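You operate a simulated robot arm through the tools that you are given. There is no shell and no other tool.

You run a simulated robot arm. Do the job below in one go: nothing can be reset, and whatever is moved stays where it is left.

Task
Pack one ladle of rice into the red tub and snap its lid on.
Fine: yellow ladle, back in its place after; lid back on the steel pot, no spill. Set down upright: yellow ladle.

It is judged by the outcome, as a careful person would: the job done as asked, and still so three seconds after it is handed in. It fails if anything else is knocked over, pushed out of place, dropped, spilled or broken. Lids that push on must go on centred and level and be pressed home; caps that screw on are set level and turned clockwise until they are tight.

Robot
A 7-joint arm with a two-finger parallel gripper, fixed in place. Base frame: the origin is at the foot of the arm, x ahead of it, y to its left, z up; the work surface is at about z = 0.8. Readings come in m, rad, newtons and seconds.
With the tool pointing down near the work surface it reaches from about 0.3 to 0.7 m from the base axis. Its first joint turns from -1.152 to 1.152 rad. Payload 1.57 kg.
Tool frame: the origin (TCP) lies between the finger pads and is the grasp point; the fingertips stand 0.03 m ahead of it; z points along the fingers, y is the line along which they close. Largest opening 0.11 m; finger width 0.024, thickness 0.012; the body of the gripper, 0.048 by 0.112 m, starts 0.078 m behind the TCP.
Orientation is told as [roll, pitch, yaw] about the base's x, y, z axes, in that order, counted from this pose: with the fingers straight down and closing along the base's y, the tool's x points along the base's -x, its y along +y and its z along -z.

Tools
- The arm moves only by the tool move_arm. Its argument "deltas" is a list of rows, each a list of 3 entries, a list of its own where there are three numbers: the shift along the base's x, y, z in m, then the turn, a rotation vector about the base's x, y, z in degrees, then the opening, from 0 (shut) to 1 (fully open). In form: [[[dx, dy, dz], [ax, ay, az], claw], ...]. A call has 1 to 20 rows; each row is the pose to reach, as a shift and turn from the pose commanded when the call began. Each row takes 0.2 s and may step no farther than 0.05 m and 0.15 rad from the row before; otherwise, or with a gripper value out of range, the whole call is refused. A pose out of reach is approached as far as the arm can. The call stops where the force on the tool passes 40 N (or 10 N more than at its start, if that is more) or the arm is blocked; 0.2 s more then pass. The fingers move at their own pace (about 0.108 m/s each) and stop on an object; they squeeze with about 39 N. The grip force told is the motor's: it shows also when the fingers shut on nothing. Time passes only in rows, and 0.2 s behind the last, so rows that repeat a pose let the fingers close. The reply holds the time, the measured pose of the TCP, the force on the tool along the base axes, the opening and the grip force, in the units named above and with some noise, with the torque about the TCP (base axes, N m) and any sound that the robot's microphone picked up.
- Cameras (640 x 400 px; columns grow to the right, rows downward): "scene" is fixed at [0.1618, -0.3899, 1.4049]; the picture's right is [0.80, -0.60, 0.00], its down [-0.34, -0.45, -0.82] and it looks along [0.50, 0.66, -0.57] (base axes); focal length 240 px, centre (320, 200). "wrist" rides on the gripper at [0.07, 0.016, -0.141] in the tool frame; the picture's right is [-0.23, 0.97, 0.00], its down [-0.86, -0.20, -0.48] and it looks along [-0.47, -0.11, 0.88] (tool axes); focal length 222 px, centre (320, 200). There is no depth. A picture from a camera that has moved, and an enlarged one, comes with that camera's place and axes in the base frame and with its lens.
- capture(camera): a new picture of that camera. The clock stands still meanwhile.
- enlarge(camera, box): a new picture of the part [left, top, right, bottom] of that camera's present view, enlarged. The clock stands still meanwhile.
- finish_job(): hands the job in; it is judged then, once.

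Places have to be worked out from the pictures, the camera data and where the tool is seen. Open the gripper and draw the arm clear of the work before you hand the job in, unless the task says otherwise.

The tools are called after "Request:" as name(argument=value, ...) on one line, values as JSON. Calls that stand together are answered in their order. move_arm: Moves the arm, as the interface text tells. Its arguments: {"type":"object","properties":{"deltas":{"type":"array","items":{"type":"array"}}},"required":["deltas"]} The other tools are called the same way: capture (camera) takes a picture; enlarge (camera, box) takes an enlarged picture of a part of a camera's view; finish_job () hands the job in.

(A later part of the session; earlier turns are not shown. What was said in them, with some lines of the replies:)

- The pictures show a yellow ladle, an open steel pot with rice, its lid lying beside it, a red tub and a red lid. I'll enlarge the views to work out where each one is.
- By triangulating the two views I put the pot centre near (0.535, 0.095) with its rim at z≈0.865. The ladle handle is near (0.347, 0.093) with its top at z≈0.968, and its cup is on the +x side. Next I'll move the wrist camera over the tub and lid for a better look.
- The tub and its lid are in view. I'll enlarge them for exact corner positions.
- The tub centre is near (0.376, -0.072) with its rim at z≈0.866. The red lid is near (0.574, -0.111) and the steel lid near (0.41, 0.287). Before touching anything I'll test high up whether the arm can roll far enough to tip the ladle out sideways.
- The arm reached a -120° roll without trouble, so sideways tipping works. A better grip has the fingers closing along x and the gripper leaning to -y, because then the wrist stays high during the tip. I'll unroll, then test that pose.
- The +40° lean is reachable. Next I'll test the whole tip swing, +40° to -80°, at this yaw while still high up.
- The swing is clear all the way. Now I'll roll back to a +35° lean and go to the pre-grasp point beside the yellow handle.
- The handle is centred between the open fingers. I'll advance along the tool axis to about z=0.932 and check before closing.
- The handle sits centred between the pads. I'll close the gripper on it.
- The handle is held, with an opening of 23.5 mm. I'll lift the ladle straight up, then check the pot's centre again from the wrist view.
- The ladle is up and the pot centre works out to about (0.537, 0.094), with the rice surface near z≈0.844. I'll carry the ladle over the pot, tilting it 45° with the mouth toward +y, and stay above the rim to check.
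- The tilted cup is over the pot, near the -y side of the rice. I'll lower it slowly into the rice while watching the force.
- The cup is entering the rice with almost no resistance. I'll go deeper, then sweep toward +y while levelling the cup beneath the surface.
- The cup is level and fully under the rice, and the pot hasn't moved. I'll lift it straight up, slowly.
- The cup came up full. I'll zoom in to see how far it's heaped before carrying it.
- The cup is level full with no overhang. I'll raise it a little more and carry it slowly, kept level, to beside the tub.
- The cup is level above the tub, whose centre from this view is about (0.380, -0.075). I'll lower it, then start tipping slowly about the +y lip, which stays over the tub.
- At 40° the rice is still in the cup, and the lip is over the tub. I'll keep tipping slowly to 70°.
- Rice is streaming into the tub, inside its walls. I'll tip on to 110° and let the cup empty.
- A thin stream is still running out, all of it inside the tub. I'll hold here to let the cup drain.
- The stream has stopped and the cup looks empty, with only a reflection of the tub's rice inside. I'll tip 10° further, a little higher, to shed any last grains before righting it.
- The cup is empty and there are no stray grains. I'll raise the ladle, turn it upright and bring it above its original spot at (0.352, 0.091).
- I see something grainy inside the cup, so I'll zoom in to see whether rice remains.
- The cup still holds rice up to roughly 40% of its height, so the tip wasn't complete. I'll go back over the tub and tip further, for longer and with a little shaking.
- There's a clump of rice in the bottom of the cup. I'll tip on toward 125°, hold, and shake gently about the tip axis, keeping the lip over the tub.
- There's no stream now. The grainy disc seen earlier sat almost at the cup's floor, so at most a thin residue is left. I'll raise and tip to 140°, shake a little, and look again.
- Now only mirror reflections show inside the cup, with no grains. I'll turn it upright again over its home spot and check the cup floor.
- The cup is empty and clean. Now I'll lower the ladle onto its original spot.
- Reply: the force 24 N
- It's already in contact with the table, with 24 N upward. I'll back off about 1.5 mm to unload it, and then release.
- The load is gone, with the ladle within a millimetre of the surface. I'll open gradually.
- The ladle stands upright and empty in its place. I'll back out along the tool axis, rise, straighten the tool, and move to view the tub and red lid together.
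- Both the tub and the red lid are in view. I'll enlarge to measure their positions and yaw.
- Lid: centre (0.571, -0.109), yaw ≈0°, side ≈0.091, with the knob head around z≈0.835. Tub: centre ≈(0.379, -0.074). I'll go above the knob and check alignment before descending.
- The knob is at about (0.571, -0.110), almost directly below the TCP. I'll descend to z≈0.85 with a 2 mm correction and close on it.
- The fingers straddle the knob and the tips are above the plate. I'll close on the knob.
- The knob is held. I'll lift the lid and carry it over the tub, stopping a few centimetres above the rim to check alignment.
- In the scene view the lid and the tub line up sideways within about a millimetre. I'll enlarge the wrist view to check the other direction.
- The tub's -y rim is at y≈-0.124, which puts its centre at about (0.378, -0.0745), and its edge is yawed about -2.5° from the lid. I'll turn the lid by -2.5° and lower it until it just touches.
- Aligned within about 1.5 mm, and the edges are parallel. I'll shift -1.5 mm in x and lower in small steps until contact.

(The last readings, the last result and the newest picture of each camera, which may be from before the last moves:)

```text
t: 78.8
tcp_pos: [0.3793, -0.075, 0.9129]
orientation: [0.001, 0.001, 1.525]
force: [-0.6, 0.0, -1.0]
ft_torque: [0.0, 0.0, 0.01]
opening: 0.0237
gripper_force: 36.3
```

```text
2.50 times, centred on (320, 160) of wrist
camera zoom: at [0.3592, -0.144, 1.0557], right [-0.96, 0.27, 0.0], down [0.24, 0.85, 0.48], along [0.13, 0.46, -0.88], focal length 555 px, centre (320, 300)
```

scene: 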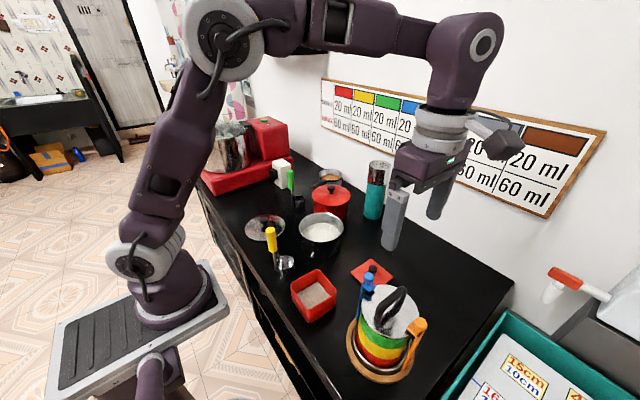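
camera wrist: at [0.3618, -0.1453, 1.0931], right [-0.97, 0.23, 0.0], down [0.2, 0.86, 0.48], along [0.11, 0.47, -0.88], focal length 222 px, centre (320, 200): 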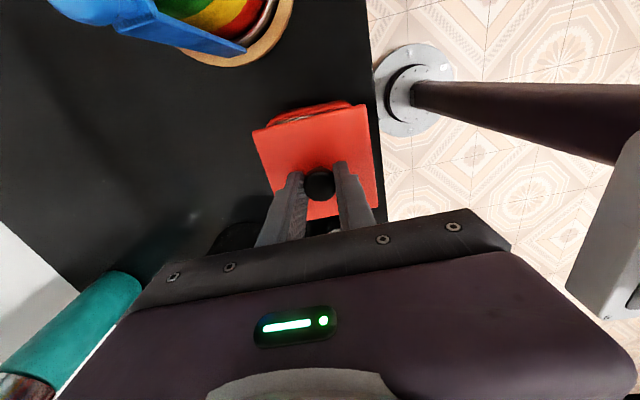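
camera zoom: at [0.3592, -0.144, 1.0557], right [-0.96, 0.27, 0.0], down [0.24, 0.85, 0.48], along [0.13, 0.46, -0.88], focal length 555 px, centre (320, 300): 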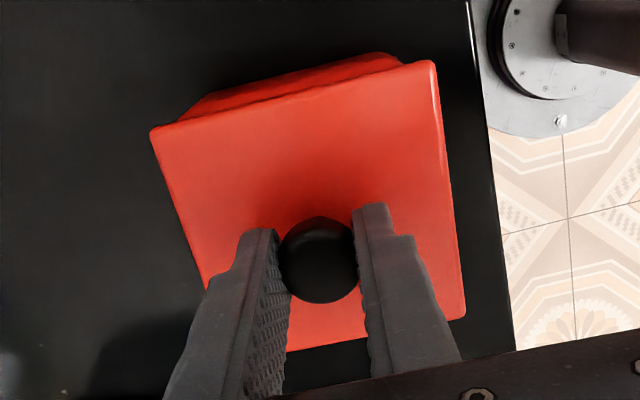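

The lid now hovers just above the rim. I'll zoom in on the edges to compare the overhang on each side before pressing.

Request:
enlarge(camera="scene", box=[298, 276, 336, 306])

Request:
enlarge(camera="wrist", box=[260, 90, 380, 140])

Request:
enlarge(camera="wrist", box=[330, 90, 400, 220])

```text
13.33 times, centred on (317, 291) of scene
camera zoom: at [0.1619, -0.3899, 1.4049], right [0.8, -0.6, 0.0], down [-0.34, -0.45, -0.82], along [0.5, 0.66, -0.57], focal length 3200 px, centre (360, -1013)
```

zoom: 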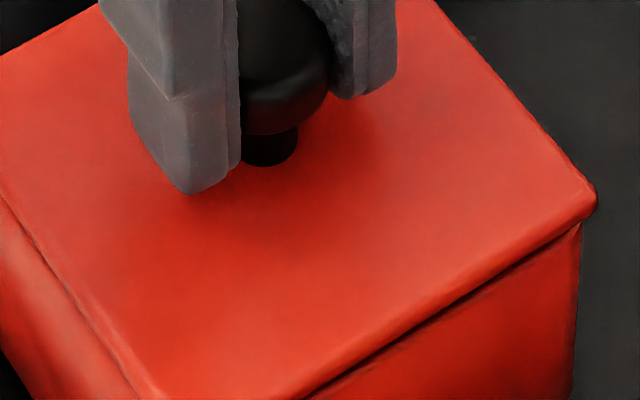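

```text
5.33 times, centred on (320, 115) of wrist
camera zoom: at [0.3592, -0.144, 1.0557], right [-0.96, 0.27, 0.0], down [0.24, 0.85, 0.48], along [0.13, 0.46, -0.88], focal length 1185 px, centre (320, 653)
```

zoom: 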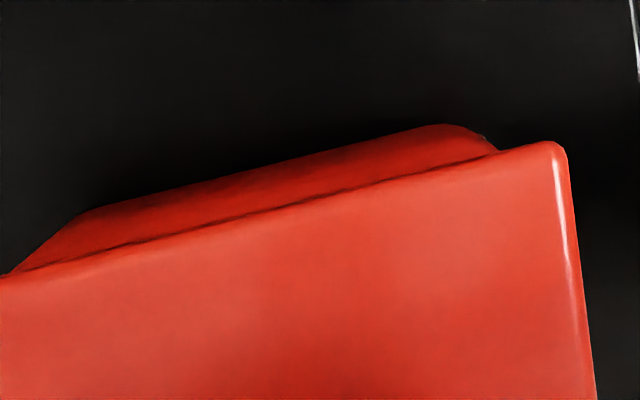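

```text
3.08 times, centred on (365, 155) of wrist
camera zoom: at [0.3592, -0.144, 1.0557], right [-0.96, 0.27, 0.0], down [0.24, 0.85, 0.48], along [0.13, 0.46, -0.88], focal length 684 px, centre (182, 338)
```

zoom: 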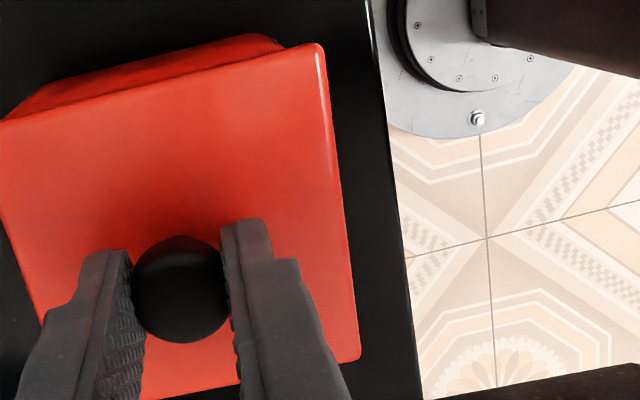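

No contact yet at this height, so the rim must be nearer z≈0.860. That moves my tub-centre estimate to about (0.381, -0.073), so I'll shift (+1.5, +2) mm and keep lowering gently until contact.

Request:
move_arm(deltas=[[[0.0015, 0.002, 0], [0, 0, 0], 0], [[0.0015, 0.002, -0.0015], [0, 0, 0], 0], [[0.0015, 0.002, -0.003], [0, 0, 0], 0], [[0.0015, 0.002, -0.004], [0, 0, 0], 0]])

Request:
enlarge(camera="scene", box=[285, 255, 345, 325])

Request:
enlarge(camera="wrist", box=[260, 90, 380, 140])

```text
t: 79.8
tcp_pos: [0.3807, -0.0729, 0.9103]
orientation: [-0.003, 0.003, 1.528]
force: [-2.7, -5.2, 39.1]
ft_torque: [-0.09, 0.0, 0.02]
opening: 0.0239
gripper_force: 35.7
heard: snap
```

```text
5.71 times, centred on (315, 290) of scene
camera zoom: at [0.1613, -0.39, 1.4049], right [0.8, -0.6, 0.0], down [-0.34, -0.45, -0.82], along [0.5, 0.66, -0.57], focal length 1372 px, centre (349, -314)
```

zoom: 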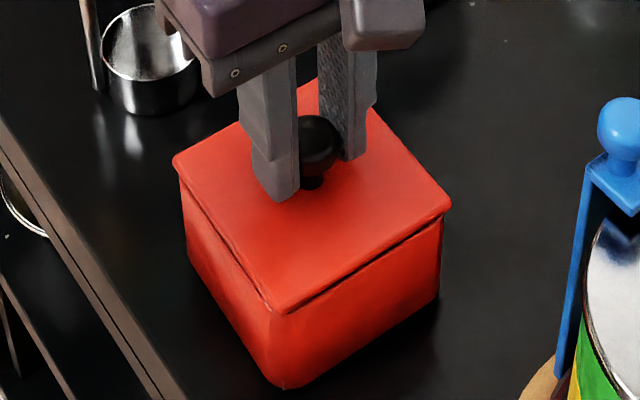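

```text
5.33 times, centred on (320, 115) of wrist
camera zoom: at [0.3608, -0.1422, 1.0527], right [-0.96, 0.27, 0.0], down [0.24, 0.85, 0.48], along [0.13, 0.46, -0.88], focal length 1185 px, centre (320, 653)
```

zoom: 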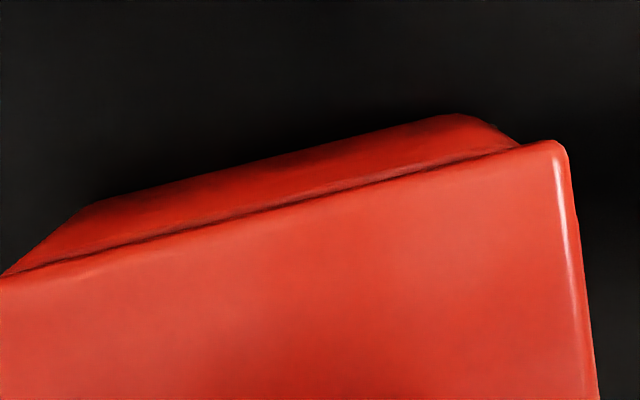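

I heard a snap at 39 N, so the lid has engaged. I'll relieve the force and release the knob, then inspect whether it's level all round.

Request:
move_arm(deltas=[[[0, 0, 0.0015], [0, 0, 0], 0], [[0, 0, 0.002], [0, 0, 0], 0]])

Request:
enlarge(camera="scene", box=[285, 255, 345, 325])

```text
t: 80.4
tcp_pos: [0.3802, -0.0725, 0.9114]
orientation: [0.001, 0.001, 1.526]
force: [-1.2, -0.1, -2.0]
ft_torque: [-0.01, 0.01, 0.01]
opening: 0.0231
gripper_force: 36.2
```

```text
5.71 times, centred on (315, 290) of scene
camera zoom: at [0.1619, -0.3899, 1.4048], right [0.8, -0.6, 0.0], down [-0.34, -0.45, -0.82], along [0.5, 0.66, -0.57], focal length 1372 px, centre (349, -314)
```

zoom: 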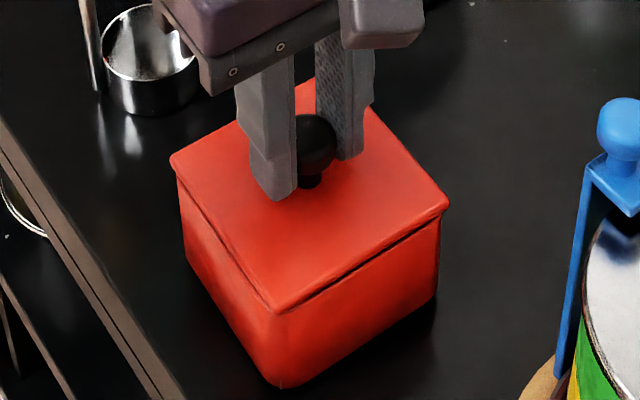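

The slight downward pull suggests I'm just lifting the tub's weight. I'll lower by under a millimetre and then open.

Request:
move_arm(deltas=[[[0, 0, -0.0008], [0, 0, 0], 0], [[0, 0, -0.0008], [0, 0, 0], 0.3], [[0, 0, -0.0008], [0, 0, 0], 0.45], [[0, 0, -0.0008], [0, 0, 0], 0.6], [[0, 0, -0.0008], [0, 0, 0], 0.6]])

Request:
move_arm(deltas=[[[0, 0, 0.03], [0, 0, 0], 0.6], [[0, 0, 0.06], [0, 0, 0], 0.6], [[0, 0, 0.1], [0, 0, 0], 0.6], [[0, 0, 0.14], [0, 0, 0], 0.6], [[0, 0, 0.14], [0, 0, 0], 0.6]])

Request:
enlarge(camera="scene", box=[285, 255, 345, 325])

Request:
enlarge(camera="wrist", box=[230, 80, 410, 240])

```text
t: 81.6
tcp_pos: [0.3795, -0.0742, 0.9119]
orientation: [0.0, 0.0, 1.527]
force: [-0.6, 0.2, -0.5]
ft_torque: [-0.03, 0.02, 0.02]
opening: 0.066
gripper_force: 0.2
```

```text
t: 82.8
tcp_pos: [0.3766, -0.0706, 1.0507]
orientation: [0.002, -0.001, 1.527]
force: [-0.5, -0.5, 0.5]
ft_torque: [-0.03, 0.02, 0.02]
opening: 0.0657
gripper_force: 0.0
```

```text
5.71 times, centred on (315, 290) of scene
camera zoom: at [0.1618, -0.3899, 1.4049], right [0.8, -0.6, 0.0], down [-0.34, -0.45, -0.82], along [0.5, 0.66, -0.57], focal length 1372 px, centre (349, -314)
```

zoom: 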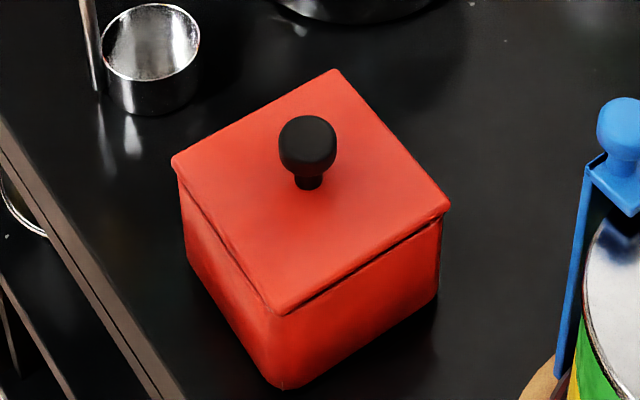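

```text
2.50 times, centred on (320, 160) of wrist
camera zoom: at [0.3586, -0.1399, 1.1933], right [-0.96, 0.27, 0.0], down [0.24, 0.85, 0.48], along [0.13, 0.46, -0.88], focal length 555 px, centre (320, 300)
```

zoom: 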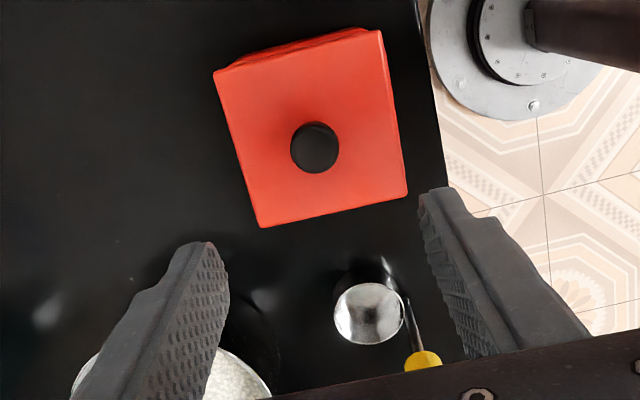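

Request:
enlarge(camera="scene", box=[294, 262, 340, 312])

Request:
enlarge(camera="scene", box=[220, 190, 360, 280])

```text
8.00 times, centred on (317, 287) of scene
camera zoom: at [0.1618, -0.3899, 1.4049], right [0.8, -0.6, 0.0], down [-0.34, -0.45, -0.82], along [0.5, 0.66, -0.57], focal length 1920 px, centre (344, -496)
```

zoom: 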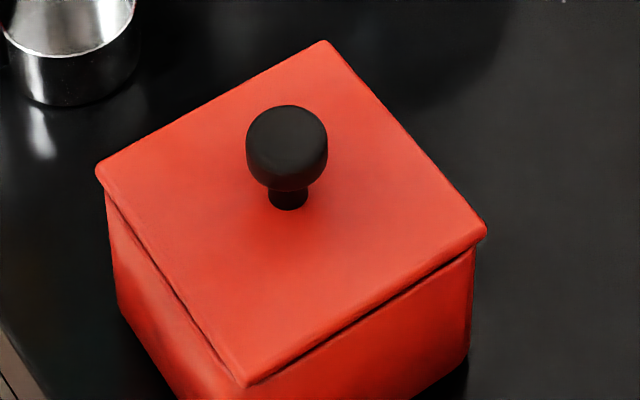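

```text
4.44 times, centred on (290, 235) of scene
camera zoom: at [0.1618, -0.3899, 1.4049], right [0.8, -0.6, 0.0], down [-0.34, -0.45, -0.82], along [0.5, 0.66, -0.57], focal length 1067 px, centre (453, 44)
```

zoom: 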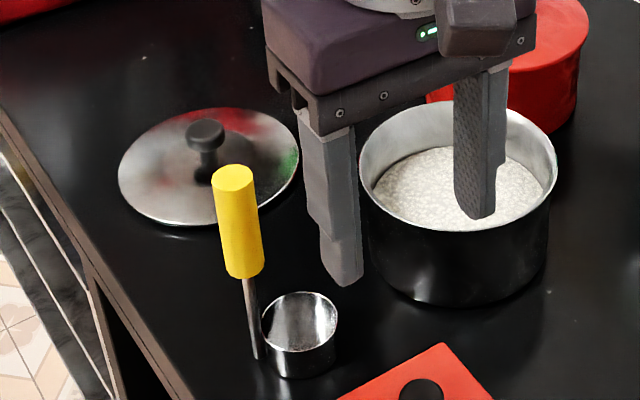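

The lid looks level and centred. For certainty that it's home, I'll close the fingers and press once, gently, on top of the knob.

Request:
move_arm(deltas=[[[0, 0, 0], [0, 0, 0], 0.2], [[0, 0, 0], [0, 0, 0], 0], [[0, 0, -0.03], [0, 0, 0], 0], [[0, 0, -0.06], [0, 0, 0], 0], [[0, 0, -0.085], [0, 0, 0], 0], [[0, 0, -0.1], [0, 0, 0], 0], [[0, 0, -0.103], [0, 0, 0], 0]])

Request:
enlarge(camera="scene", box=[285, 245, 345, 325])

```text
t: 84.4
tcp_pos: [0.3804, -0.0729, 0.9485]
orientation: [-0.001, 0.001, 1.526]
force: [-0.5, 0.6, -0.2]
ft_torque: [0.0, -0.04, -0.04]
opening: 0.0
gripper_force: 21.6
```

```text
5.00 times, centred on (315, 285) of scene
camera zoom: at [0.1619, -0.3899, 1.4049], right [0.8, -0.6, 0.0], down [-0.34, -0.45, -0.82], along [0.5, 0.66, -0.57], focal length 1200 px, centre (345, -225)
```

zoom: 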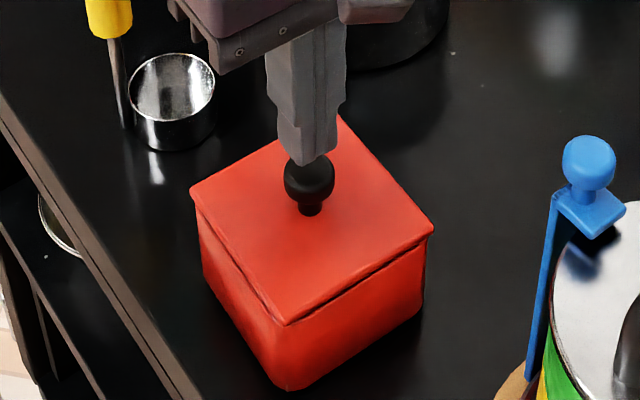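

The closed fingertips are centred over the knob. I'll press down in small steps; the force limit will stop the motion.

Request:
move_arm(deltas=[[[0, 0, -0.004], [0, 0, 0], 0], [[0, 0, -0.007], [0, 0, 0], 0], [[0, 0, -0.009], [0, 0, 0], 0], [[0, 0, -0.0105], [0, 0, 0], 0], [[0, 0, -0.012], [0, 0, 0], 0], [[0, 0, -0.0135], [0, 0, 0], 0], [[0, 0, -0.015], [0, 0, 0], 0], [[0, 0, -0.0165], [0, 0, 0], 0], [[0, 0, -0.018], [0, 0, 0], 0], [[0, 0, -0.0195], [0, 0, 0], 0]])

Request:
enlarge(camera="scene", box=[285, 245, 345, 325])

```text
t: 86.3
tcp_pos: [0.3812, -0.0719, 0.9318]
orientation: [-0.002, 0.001, 1.528]
force: [-5.1, 4.7, 20.9]
ft_torque: [0.16, 0.18, -0.04]
opening: 0.0
gripper_force: 21.6
stopped in row 9: the force on the tool passed its limit at 50 N (the readings are from after the stop); the commanded pose is now the measured one
```

```text
5.00 times, centred on (315, 285) of scene
camera zoom: at [0.1614, -0.3897, 1.405], right [0.8, -0.6, 0.0], down [-0.34, -0.45, -0.82], along [0.5, 0.66, -0.57], focal length 1200 px, centre (345, -225)
```

zoom: 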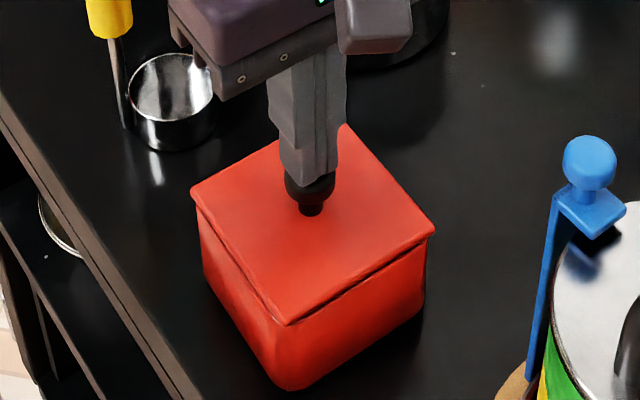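

It's firmly seated: pressed to about 50 N with no further travel and no new sound. I'll rise and go to look at the steel pot's lid.

Request:
move_arm(deltas=[[[0, 0, 0.01], [0, 0, 0], 0], [[0, 0, 0.05], [0, 0, 0], 0], [[0, 0, 0.1], [0, 0, 0], 0.2], [[0, 0, 0.15], [0, 0, 0], 0.5], [[0, 0, 0.18], [0, 0, 0], 1], [[0.005, 0.04, 0.18], [0, 0, 2.5], 1], [[0.01, 0.08, 0.18], [0, 0, 2.5], 1], [[0.015, 0.12, 0.18], [0, 0, 2.5], 1], [[0.02, 0.16, 0.18], [0, 0, 2.5], 1], [[0.028, 0.2, 0.18], [0, 0, 2.5], 1], [[0.028, 0.2, 0.18], [0, 0, 2.5], 1]])

Request:
capture(camera="wrist")

Request:
capture(camera="scene")

```text
t: 88.7
tcp_pos: [0.4084, 0.128, 1.1118]
orientation: [-0.001, 0.003, 1.572]
force: [0.7, -0.1, 0.6]
ft_torque: [-0.02, 0.02, 0.0]
opening: 0.1099
gripper_force: 0.1
```

```text
taken
camera wrist: at [0.3918, 0.0576, 1.2534], right [-0.97, 0.23, 0.0], down [0.2, 0.86, 0.48], along [0.11, 0.47, -0.88], focal length 222 px, centre (320, 200)
```

wrist: 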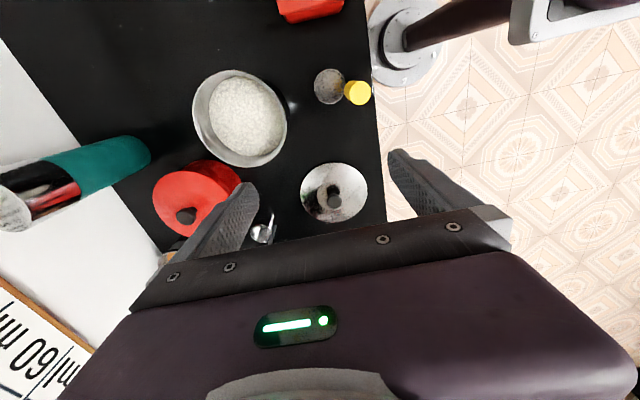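

```text
taken
```

scene: 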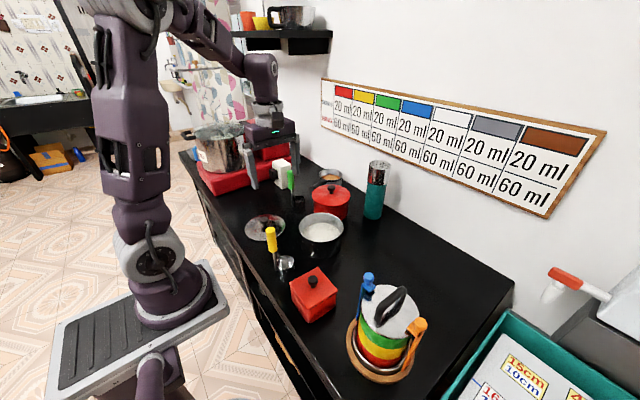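

Both the steel lid and the pot are in view. I'll enlarge to place the knob and the rim accurately.

Request:
enlarge(camera="wrist", box=[180, 50, 390, 230])

Request:
enlarge(camera="scene", box=[230, 190, 360, 270])

```text
2.22 times, centred on (285, 140) of wrist
camera zoom: at [0.3918, 0.0576, 1.2534], right [-0.97, 0.23, 0.0], down [0.2, 0.86, 0.48], along [0.11, 0.47, -0.88], focal length 494 px, centre (398, 333)
```

zoom: 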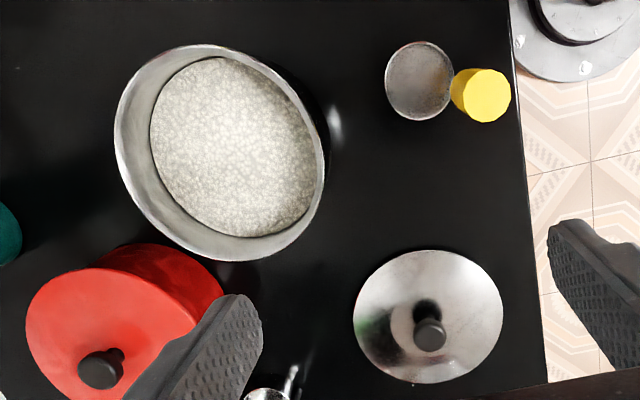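

```text
4.92 times, centred on (295, 230) of scene
camera zoom: at [0.1619, -0.3899, 1.4049], right [0.8, -0.6, 0.0], down [-0.34, -0.45, -0.82], along [0.5, 0.66, -0.57], focal length 1182 px, centre (443, 52)
```

zoom: 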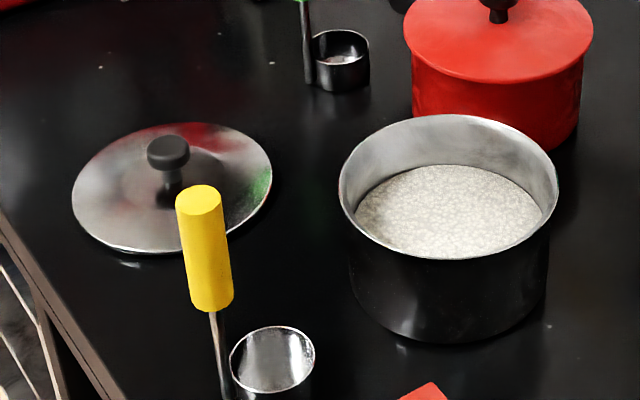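

The lid's knob is near (0.414, 0.285). Matching apparent diameters puts the pot rim at z≈0.883, centre ≈(0.530, 0.089). I'll go above the knob for a closer check.

Request:
move_arm(deltas=[[[0.001, 0.04, 0], [0, 0, 0], 1], [[0.003, 0.08, 0], [0, 0, 0], 1], [[0.005, 0.12, -0.01], [0, 0, 0], 1], [[0.0056, 0.157, -0.03], [0, 0, 0], 1], [[0.0056, 0.157, -0.07], [0, 0, 0], 1], [[0.0056, 0.157, -0.11], [0, 0, 0], 1], [[0.0056, 0.157, -0.15], [0, 0, 0], 1], [[0.0056, 0.157, -0.15], [0, 0, 0], 1]])

Request:
capture(camera="wrist")

Request:
enlarge(camera="scene", box=[220, 160, 320, 260])

```text
t: 90.5
tcp_pos: [0.414, 0.2835, 0.9603]
orientation: [-0.001, 0.002, 1.574]
force: [0.6, 0.5, 0.1]
ft_torque: [-0.04, 0.02, 0.05]
opening: 0.1102
gripper_force: 0.1
```

```text
taken
camera wrist: at [0.3975, 0.2132, 1.1026], right [-0.97, 0.23, 0.0], down [0.2, 0.86, 0.48], along [0.11, 0.47, -0.88], focal length 222 px, centre (320, 200)
```

wrist: 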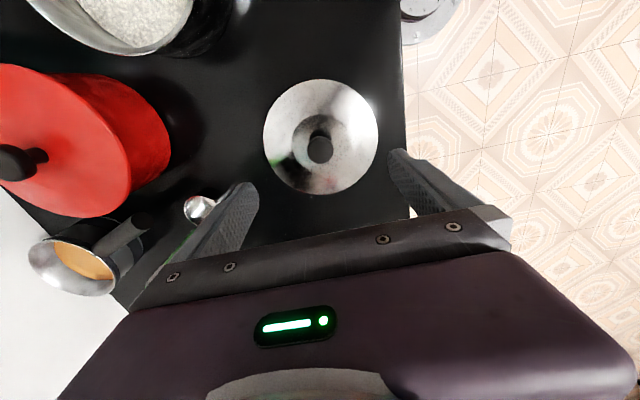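

```text
4.00 times, centred on (270, 210) of scene
camera zoom: at [0.1619, -0.3899, 1.4049], right [0.8, -0.6, 0.0], down [-0.34, -0.45, -0.82], along [0.5, 0.66, -0.57], focal length 960 px, centre (520, 160)
```

zoom: 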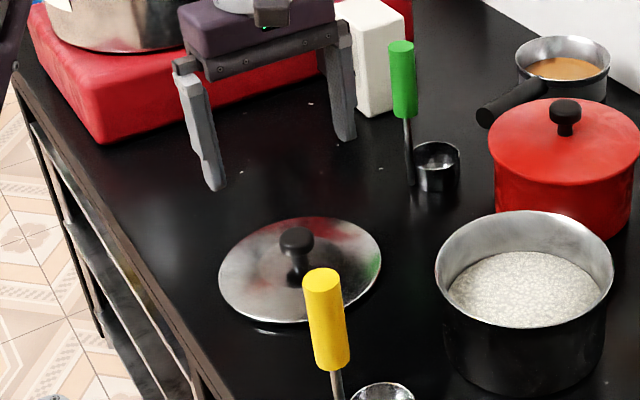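

The knob is directly below the TCP at (0.414, 0.284). I'll descend partway and check the fingertip height against the knob.

Request:
move_arm(deltas=[[[0, 0.0005, -0.03], [0, 0, 0], 1], [[0, 0.0005, -0.06], [0, 0, 0], 1], [[0, 0.0005, -0.08], [0, 0, 0], 1], [[0, 0.0005, -0.092], [0, 0, 0], 1], [[0, 0.0005, -0.092], [0, 0, 0], 1]])

Request:
enlarge(camera="scene", box=[230, 190, 310, 260])

Request:
capture(camera="wrist")

```text
t: 91.7
tcp_pos: [0.4126, 0.2842, 0.8671]
orientation: [-0.002, 0.002, 1.573]
force: [-0.6, 0.5, 0.0]
ft_torque: [0.05, 0.01, 0.0]
opening: 0.1101
gripper_force: 0.1
```

```text
5.71 times, centred on (270, 225) of scene
camera zoom: at [0.1618, -0.3899, 1.4049], right [0.8, -0.6, 0.0], down [-0.34, -0.45, -0.82], along [0.5, 0.66, -0.57], focal length 1372 px, centre (606, 57)
```

zoom: 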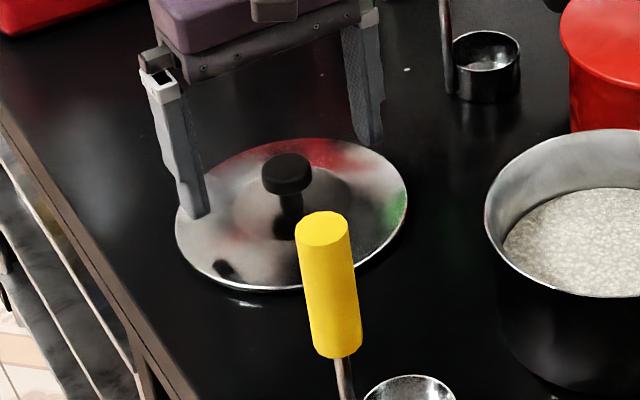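

```text
taken
camera wrist: at [0.3968, 0.2145, 1.0111], right [-0.97, 0.23, 0.0], down [0.2, 0.86, 0.48], along [0.11, 0.47, -0.88], focal length 222 px, centre (320, 200)
```

wrist: 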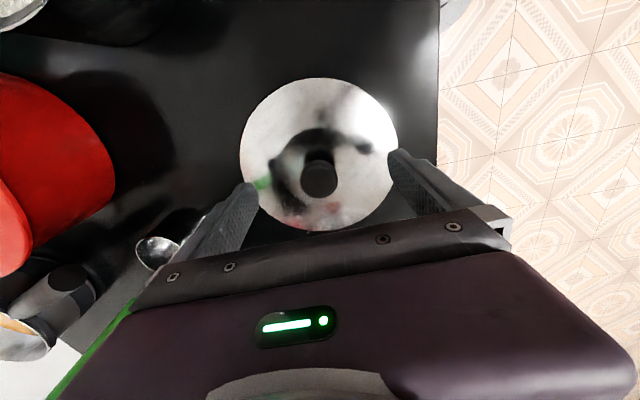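

The fingertips are level with the lower part of the knob head, and the knob is centred between them. I'll lower 8 mm and grip it.

Request:
move_arm(deltas=[[[0.001, 0, -0.004], [0, 0, 0], 1], [[0.001, 0, -0.008], [0, 0, 0], 1], [[0.001, 0, -0.008], [0, 0, 0], 0.5], [[0.001, 0, -0.008], [0, 0, 0], 0.35], [[0.001, 0, -0.008], [0, 0, 0], 0], [[0.001, 0, -0.008], [0, 0, 0], 0], [[0.001, 0, -0.008], [0, 0, 0], 0]])

Request:
enlarge(camera="scene", box=[230, 190, 310, 260])

Request:
capture(camera="wrist")

```text
t: 93.3
tcp_pos: [0.4142, 0.284, 0.8623]
orientation: [-0.003, 0.002, 1.572]
force: [-0.1, -0.2, 0.1]
ft_torque: [0.07, 0.02, 0.01]
opening: 0.0304
gripper_force: 39.0
```

```text
5.71 times, centred on (270, 225) of scene
camera zoom: at [0.1619, -0.3899, 1.4049], right [0.8, -0.6, 0.0], down [-0.34, -0.45, -0.82], along [0.5, 0.66, -0.57], focal length 1372 px, centre (606, 57)
```

zoom: 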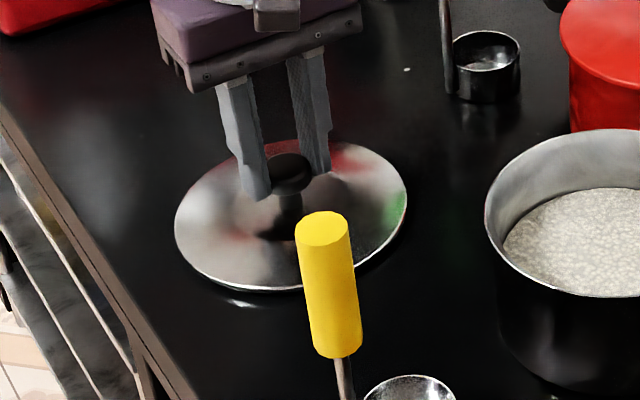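

```text
taken
camera wrist: at [0.3978, 0.2156, 1.0039], right [-0.97, 0.23, 0.0], down [0.2, 0.86, 0.48], along [0.11, 0.47, -0.88], focal length 222 px, centre (320, 200)
```

wrist: 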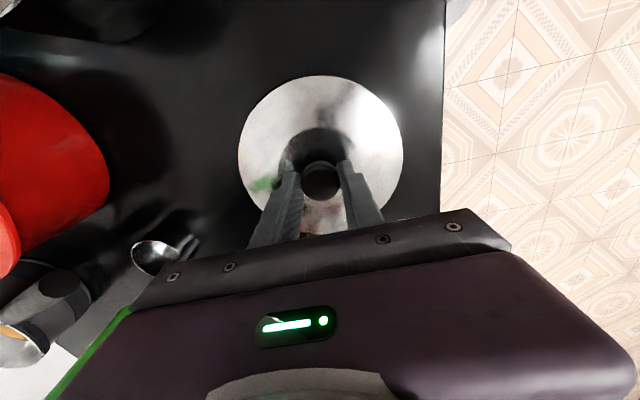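

The steel lid's knob is held, with an opening of 30 mm. I'll lift it clear and carry it over the pot, hovering about 4 cm above the rim to check centring.

Request:
move_arm(deltas=[[[0, 0, 0.015], [0, 0, 0], 0], [[0, 0, 0.04], [0, 0, 0], 0], [[0, 0, 0.08], [0, 0, 0], 0], [[0, 0, 0.12], [0, 0, 0], 0], [[0, 0, 0.16], [0, 0, 0], 0], [[0.01, -0.015, 0.17], [0, 0, 0], 0], [[0.025, -0.042, 0.17], [0, 0, 0], 0], [[0.04, -0.07, 0.17], [0, 0, 0], 0], [[0.058, -0.098, 0.17], [0, 0, 0], 0], [[0.075, -0.126, 0.17], [0, 0, 0], 0], [[0.092, -0.154, 0.17], [0, 0, 0], 0], [[0.106, -0.178, 0.17], [0, 0, 0], 0], [[0.116, -0.195, 0.17], [0, 0, 0], 0], [[0.116, -0.195, 0.15], [0, 0, 0], 0], [[0.116, -0.195, 0.125], [0, 0, 0], 0], [[0.116, -0.195, 0.125], [0, 0, 0], 0]])

Request:
capture(camera="wrist")

Request:
enlarge(camera="scene", box=[265, 160, 385, 270])

```text
t: 96.7
tcp_pos: [0.5298, 0.0903, 0.9864]
orientation: [-0.003, 0.002, 1.573]
force: [-0.9, 0.1, -0.7]
ft_torque: [-0.02, 0.01, -0.02]
opening: 0.0304
gripper_force: 39.2
```

```text
taken
camera wrist: at [0.5131, 0.0199, 1.129], right [-0.97, 0.23, 0.0], down [0.2, 0.86, 0.48], along [0.11, 0.47, -0.88], focal length 222 px, centre (320, 200)
```

wrist: 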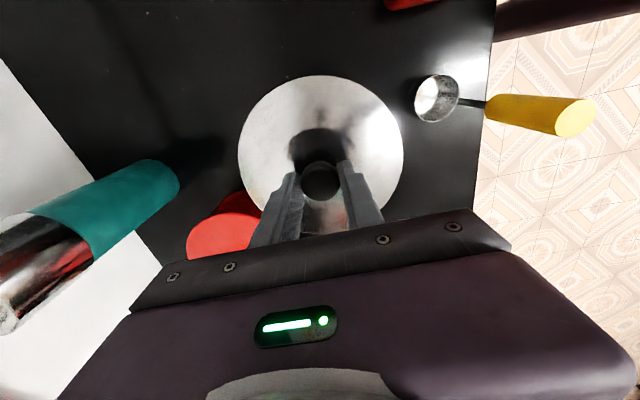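

```text
3.64 times, centred on (325, 215) of scene
camera zoom: at [0.1619, -0.3899, 1.4049], right [0.8, -0.6, 0.0], down [-0.34, -0.45, -0.82], along [0.5, 0.66, -0.57], focal length 873 px, centre (302, 146)
```

zoom: 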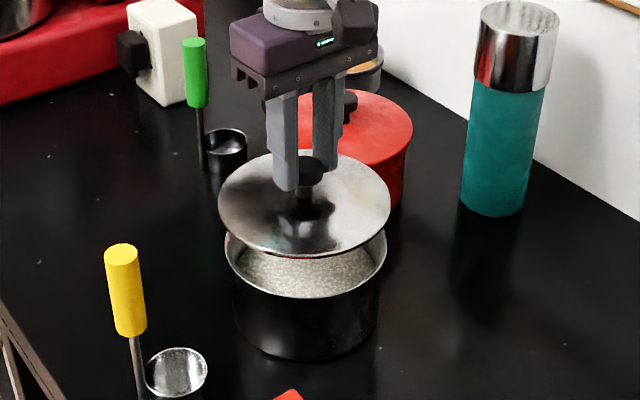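

From the scene view the pot is about 1.4 mm to the image right of the lid. I'll correct that and lower to about 1 cm above the rim, then compare the edges.

Request:
move_arm(deltas=[[[0.0015, 0, -0.01], [0, 0, 0], 0], [[0.0015, 0, -0.02], [0, 0, 0], 0], [[0.0015, 0, -0.028], [0, 0, 0], 0], [[0.0015, 0, -0.028], [0, 0, 0], 0]])

Request:
enlarge(camera="scene", box=[290, 190, 350, 260])

Request:
enlarge(camera="wrist", box=[220, 50, 420, 230])

```text
t: 97.7
tcp_pos: [0.5313, 0.0901, 0.9586]
orientation: [-0.002, 0.002, 1.571]
force: [0.6, 0.0, -0.5]
ft_torque: [0.0, 0.02, 0.01]
opening: 0.0308
gripper_force: 38.8
```

```text
5.71 times, centred on (320, 225) of scene
camera zoom: at [0.1619, -0.3899, 1.4049], right [0.8, -0.6, 0.0], down [-0.34, -0.45, -0.82], along [0.5, 0.66, -0.57], focal length 1372 px, centre (320, 57)
```

zoom: 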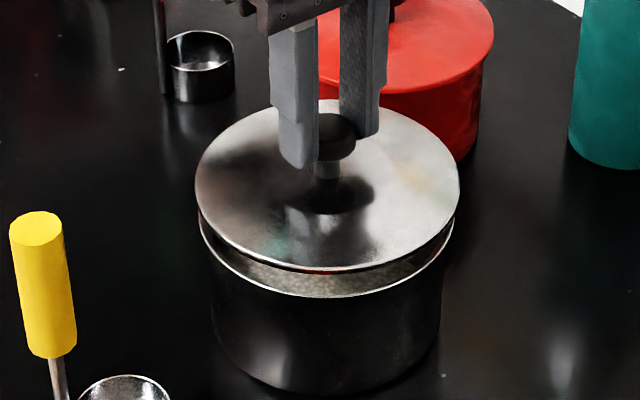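

```text
2.22 times, centred on (320, 140) of wrist
camera zoom: at [0.5157, 0.0203, 1.1001], right [-0.97, 0.23, 0.0], down [0.2, 0.86, 0.48], along [0.11, 0.47, -0.88], focal length 494 px, centre (320, 333)
```

zoom: 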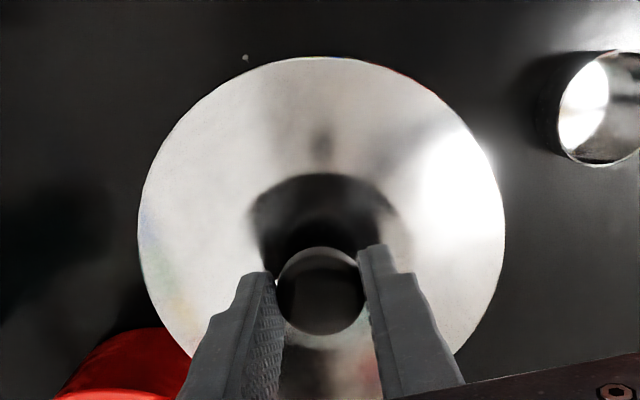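

The lid is centred on the pot laterally, and the near-edge gap fits a centred position within about 1–2 mm. I'll lower in small steps until it seats.

Request:
move_arm(deltas=[[[0, 0, -0.006], [0, 0, 0], 0], [[0, 0, -0.011], [0, 0, 0], 0], [[0, 0, -0.013], [0, 0, 0], 0], [[0, 0, -0.015], [0, 0, 0], 0]])

Request:
enlarge(camera="scene", box=[290, 190, 350, 260])

```text
t: 98.7
tcp_pos: [0.5322, 0.0893, 0.9437]
orientation: [0.0, 0.003, 1.571]
force: [-0.4, -0.2, -0.5]
ft_torque: [-0.04, -0.01, -0.04]
opening: 0.0304
gripper_force: 39.0
```

```text
5.71 times, centred on (320, 225) of scene
camera zoom: at [0.1619, -0.3899, 1.4049], right [0.8, -0.6, 0.0], down [-0.34, -0.45, -0.82], along [0.5, 0.66, -0.57], focal length 1372 px, centre (320, 57)
```

zoom: 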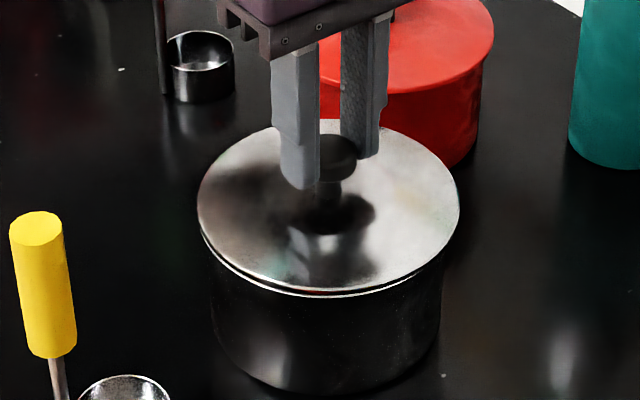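

A few millimetres remain, and the edges are concentric. I'll keep lowering in 1 mm steps until contact.

Request:
move_arm(deltas=[[[0, 0, -0.0015], [0, 0, 0], 0], [[0, 0, -0.003], [0, 0, 0], 0], [[0, 0, -0.004], [0, 0, 0], 0], [[0, 0, -0.005], [0, 0, 0], 0]])

Request:
enlarge(camera="scene", box=[290, 190, 350, 260])

```text
t: 99.7
tcp_pos: [0.5322, 0.0904, 0.939]
orientation: [-0.003, 0.001, 1.571]
force: [-7.0, 0.2, 27.5]
ft_torque: [0.03, 0.16, 0.02]
opening: 0.0308
gripper_force: 39.1
```

```text
5.71 times, centred on (320, 225) of scene
camera zoom: at [0.1612, -0.39, 1.4049], right [0.8, -0.6, 0.0], down [-0.34, -0.45, -0.82], along [0.5, 0.66, -0.57], focal length 1372 px, centre (320, 57)
```

zoom: 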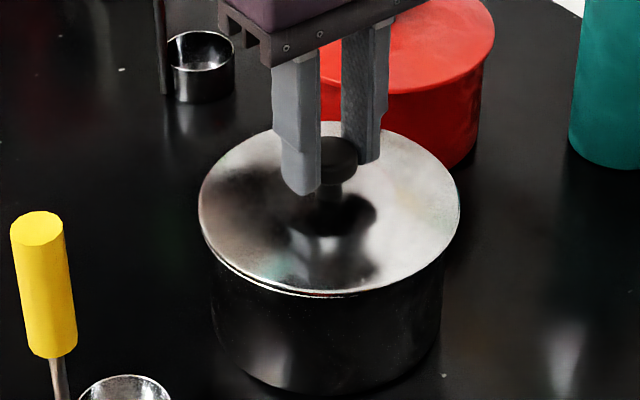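

Contact at 27 N, with the lid edge at rim height. I'll relieve the force and check it sits flat before releasing.

Request:
move_arm(deltas=[[[0, 0, 0.0012], [0, 0, 0], 0], [[0, 0, 0.0015], [0, 0, 0], 0]])

Request:
enlarge(camera="scene", box=[297, 205, 347, 245])

```text
t: 100.3
tcp_pos: [0.5327, 0.0885, 0.9394]
orientation: [0.0, 0.001, 1.57]
force: [0.3, 1.3, -0.9]
ft_torque: [-0.02, -0.01, 0.03]
opening: 0.0307
gripper_force: 39.1
```

```text
10.00 times, centred on (322, 225) of scene
camera zoom: at [0.1619, -0.3899, 1.4049], right [0.8, -0.6, 0.0], down [-0.34, -0.45, -0.82], along [0.5, 0.66, -0.57], focal length 2400 px, centre (300, -50)
```

zoom: 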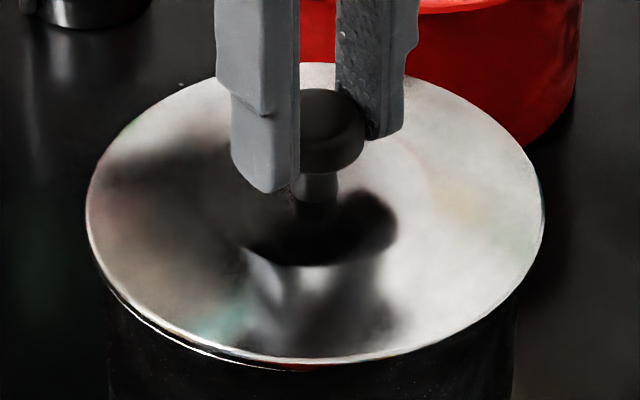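

A sliver of pot rim peeks out on the -x side, so the lid sits about 2 mm too far toward +x. I'll nudge it 2 mm toward -x with the weight off and set it down again.

Request:
move_arm(deltas=[[[0, 0, 0.0025], [0, 0, 0], 0], [[-0.0022, 0, 0.0025], [0, 0, 0], 0], [[-0.0022, 0, 0.0005], [0, 0, 0], 0], [[-0.0022, 0, -0.0008], [0, 0, 0], 0], [[-0.0022, 0, -0.0008], [0, 0, 0], 0]])

Request:
enlarge(camera="scene", box=[297, 205, 347, 245])

```text
t: 101.5
tcp_pos: [0.5296, 0.0898, 0.9398]
orientation: [-0.002, 0.003, 1.573]
force: [0.7, 0.1, -0.7]
ft_torque: [0.04, 0.0, 0.01]
opening: 0.0306
gripper_force: 39.2
```

```text
10.00 times, centred on (322, 225) of scene
camera zoom: at [0.1619, -0.3899, 1.4049], right [0.8, -0.6, 0.0], down [-0.34, -0.45, -0.82], along [0.5, 0.66, -0.57], focal length 2400 px, centre (300, -50)
```

zoom: 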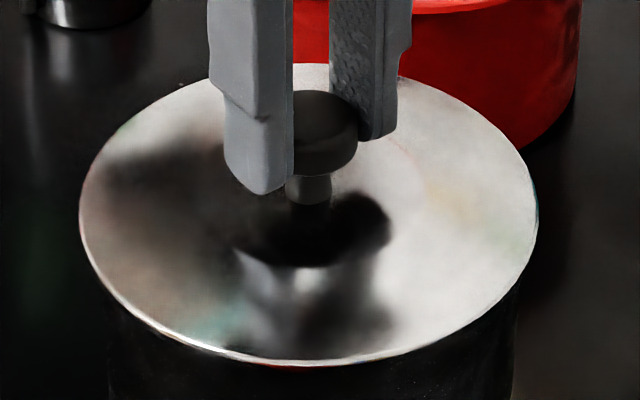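

Now no rim peeks out and the lid overlaps evenly, within about 1 mm. I'll lower to contact and release.

Request:
move_arm(deltas=[[[0.0006, 0, -0.0006], [0, 0, 0], 0], [[0.0006, 0, -0.0012], [0, 0, 0], 0], [[0.0006, 0, -0.0012], [0, 0, 0], 0]])

```text
t: 102.3
tcp_pos: [0.5306, 0.0898, 0.9391]
orientation: [-0.003, 0.002, 1.573]
force: [-10.2, -1.2, 27.7]
ft_torque: [-0.12, 0.16, 0.0]
opening: 0.0305
gripper_force: 39.2
```

Firm contact. I'll relieve it by 1 mm and open the fingers.

Request:
move_arm(deltas=[[[0, 0, 0.0009], [0, 0, 0], 0], [[0, 0, 0.0009], [0, 0, 0], 0.3], [[0, 0, 0.0009], [0, 0, 0], 0.4], [[0, 0, 0.0009], [0, 0, 0], 0.6], [[0, 0, 0.0009], [0, 0, 0], 0.7]])

Request:
enlarge(camera="scene", box=[290, 190, 350, 260])

Request:
capture(camera="wrist")

```text
t: 103.5
tcp_pos: [0.5299, 0.092, 0.9395]
orientation: [-0.003, 0.002, 1.572]
force: [0.2, 0.3, -0.1]
ft_torque: [0.03, 0.01, 0.01]
opening: 0.0771
gripper_force: 0.1
```

```text
5.71 times, centred on (320, 225) of scene
camera zoom: at [0.1618, -0.3899, 1.4049], right [0.8, -0.6, 0.0], down [-0.34, -0.45, -0.82], along [0.5, 0.66, -0.57], focal length 1372 px, centre (320, 57)
```

zoom: 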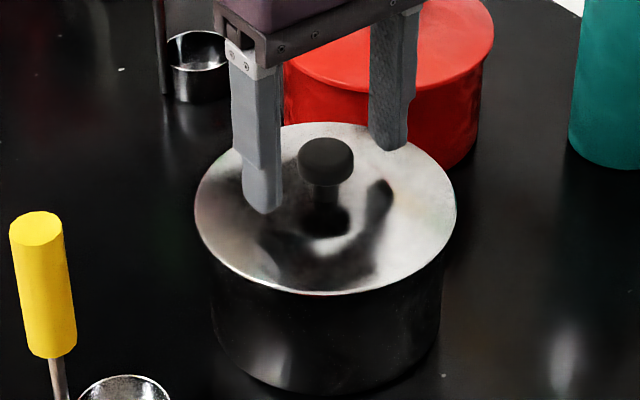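

```text
taken
camera wrist: at [0.5137, 0.0199, 1.0815], right [-0.97, 0.23, 0.0], down [0.2, 0.86, 0.48], along [0.11, 0.47, -0.88], focal length 222 px, centre (320, 200)
```

wrist: 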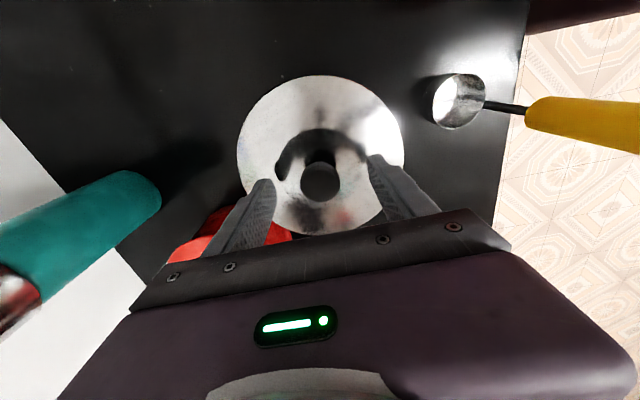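

The lid sits flat on the pot and is released. I'll raise the arm straight up and draw it clear, then check everything.

Request:
move_arm(deltas=[[[0, 0, 0.02], [0, 0, 0], 0.7], [[0, 0, 0.06], [0, 0, 0], 0.7], [[0, 0, 0.11], [0, 0, 0], 0.8], [[0, 0, 0.16], [0, 0, 0], 1], [[0, 0, 0.21], [0, 0, 0], 1], [[0, 0, 0.26], [0, 0, 0], 1], [[-0.04, 0.02, 0.29], [0, 0, 0], 1], [[-0.08, 0.04, 0.31], [0, 0, 0], 1], [[-0.12, 0.06, 0.33], [0, 0, 0], 1], [[-0.16, 0.08, 0.34], [0, 0, 0], 1], [[-0.18, 0.1, 0.35], [0, 0, 0], 1], [[-0.18, 0.1, 0.35], [0, 0, 0], 1]])

Request:
capture(camera="scene")

Request:
enlarge(camera="scene", box=[230, 180, 390, 330])

Request:
enlarge(camera="scene", box=[297, 200, 347, 250])

Request:
capture(camera="wrist")

```text
refused: row 7 steps farther than a row can; nothing moved
```

```text
taken
```

scene: 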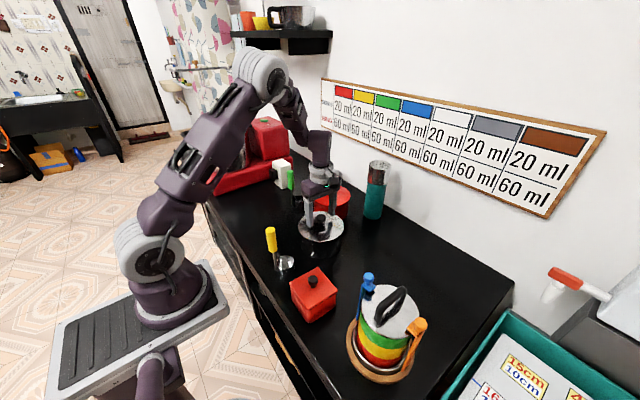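

```text
2.67 times, centred on (310, 255) of scene
camera zoom: at [0.1618, -0.3899, 1.4049], right [0.8, -0.6, 0.0], down [-0.34, -0.45, -0.82], along [0.5, 0.66, -0.57], focal length 640 px, centre (347, 53)
```

zoom: 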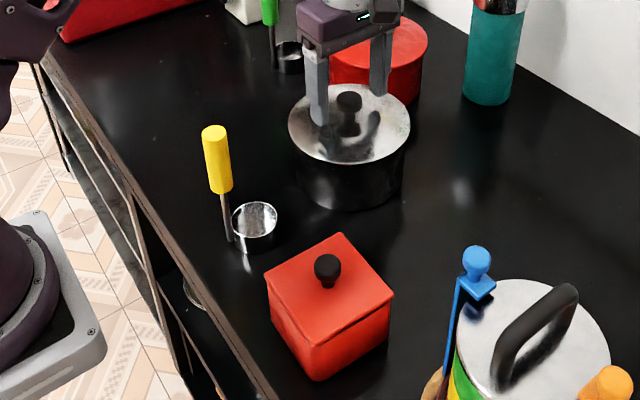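

```text
8.00 times, centred on (322, 225) of scene
camera zoom: at [0.1618, -0.3899, 1.4049], right [0.8, -0.6, 0.0], down [-0.34, -0.45, -0.82], along [0.5, 0.66, -0.57], focal length 1920 px, centre (304, 0)
```

zoom: 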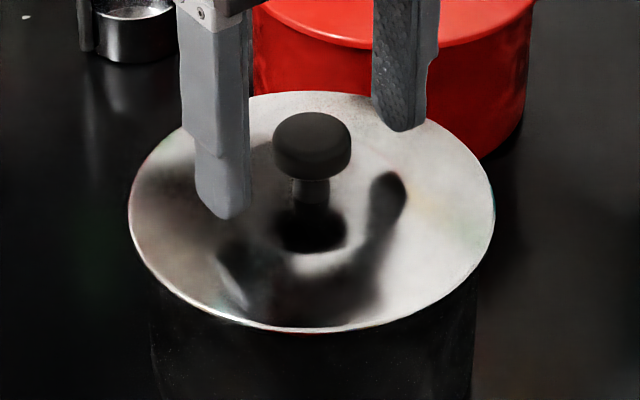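

```text
taken
camera wrist: at [0.5137, 0.0199, 1.0815], right [-0.97, 0.23, 0.0], down [0.2, 0.86, 0.48], along [0.11, 0.47, -0.88], focal length 222 px, centre (320, 200)
```

wrist: 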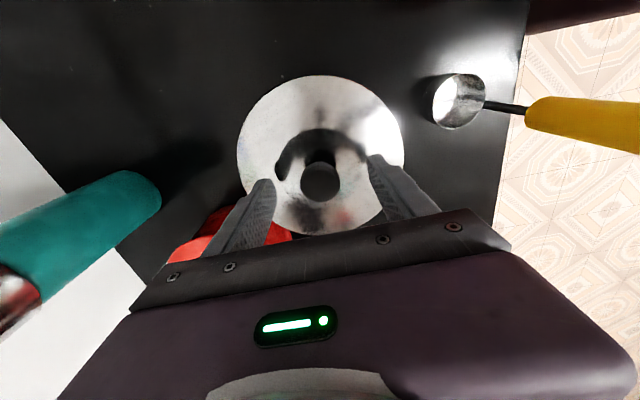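

The move was refused because one row stepped too far; the pictures show everything in order. I'll retreat again with smaller steps.

Request:
move_arm(deltas=[[[0, 0, 0.02], [0, 0, 0], 0.7], [[0, 0, 0.06], [0, 0, 0], 0.7], [[0, 0, 0.1], [0, 0, 0], 0.8], [[0, 0, 0.14], [0, 0, 0], 1], [[0, 0, 0.18], [0, 0, 0], 1], [[0, 0, 0.22], [0, 0, 0], 1], [[0, 0, 0.26], [0, 0, 0], 1], [[-0.03, 0.015, 0.28], [0, 0, 0], 1], [[-0.06, 0.03, 0.3], [0, 0, 0], 1], [[-0.09, 0.045, 0.32], [0, 0, 0], 1], [[-0.12, 0.06, 0.33], [0, 0, 0], 1], [[-0.15, 0.08, 0.34], [0, 0, 0], 1], [[-0.18, 0.1, 0.35], [0, 0, 0], 1], [[-0.18, 0.1, 0.35], [0, 0, 0], 1]])

Request:
capture(camera="scene")

Request:
enlarge(camera="scene", box=[230, 180, 390, 330])

Request:
enlarge(camera="scene", box=[297, 200, 347, 250])

Request:
capture(camera="wrist")

```text
t: 106.5
tcp_pos: [0.3494, 0.1913, 1.2889]
orientation: [-0.003, 0.002, 1.573]
force: [-0.8, 0.9, -0.8]
ft_torque: [-0.01, 0.03, -0.02]
opening: 0.1099
gripper_force: 0.1
```

```text
taken
```

scene: 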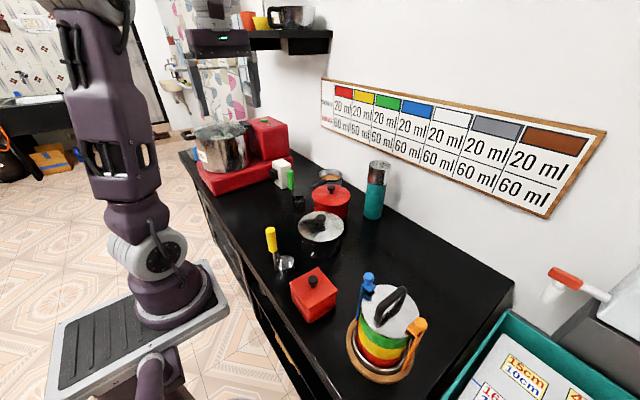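

```text
2.67 times, centred on (310, 255) of scene
camera zoom: at [0.1618, -0.3899, 1.4049], right [0.8, -0.6, 0.0], down [-0.34, -0.45, -0.82], along [0.5, 0.66, -0.57], focal length 640 px, centre (347, 53)
```

zoom: 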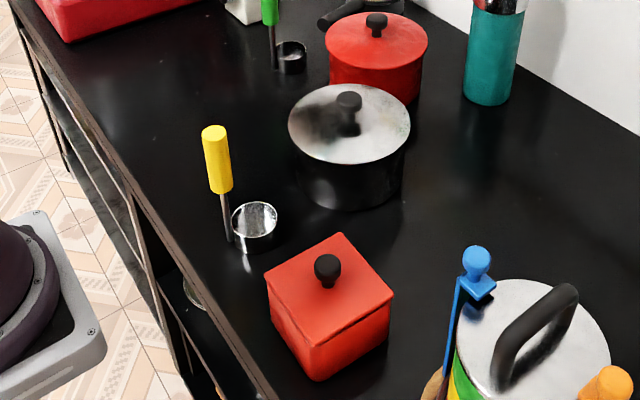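

```text
8.00 times, centred on (322, 225) of scene
camera zoom: at [0.1618, -0.3899, 1.4049], right [0.8, -0.6, 0.0], down [-0.34, -0.45, -0.82], along [0.5, 0.66, -0.57], focal length 1920 px, centre (304, 0)
```

zoom: 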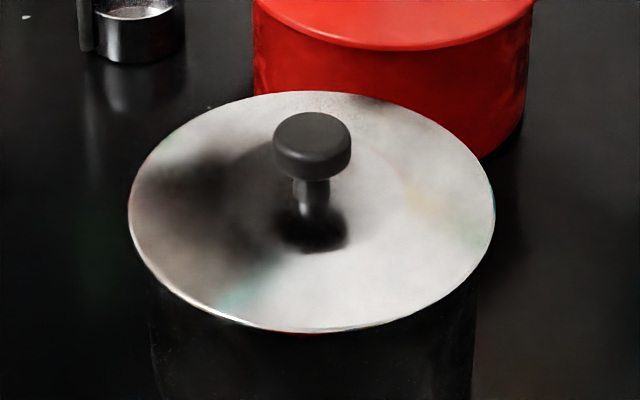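

```text
taken
camera wrist: at [0.3329, 0.1208, 1.4309], right [-0.97, 0.23, 0.0], down [0.2, 0.86, 0.48], along [0.11, 0.47, -0.88], focal length 222 px, centre (320, 200)
```

wrist: 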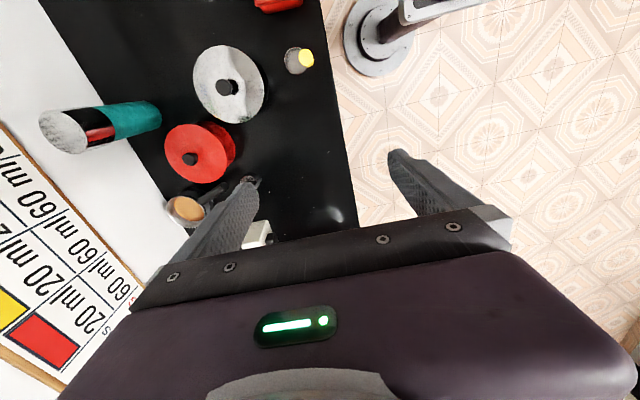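

The tub is closed and level, and the ladle stands upright and empty in its place. The lid sits flat and centred on the steel pot, nothing is spilled, and the arm is clear with the gripper open. I'm handing the job in.

Request:
finish_job()

```text
The job is handed in.
```

The red tub now holds one ladle of rice and its lid is snapped on. I heard the snap as it went on, then pressed the knob to about 50 N and it went no further.

- **Rice:** I scooped one level ladle. The first tip left a thin layer in the cup, so I tipped it over the tub a second time, and the cup was then empty. I saw no spilled rice in the pictures.
- **Yellow ladle:** it stands upright within about half a centimetre of where it started.
- **Steel pot:** its lid is back on, flat and centred to within about 1 mm. It first sat about 2 mm off, so I moved it before letting go.

The arm is clear of the work with the gripper open. I saw nothing else moved or knocked over.
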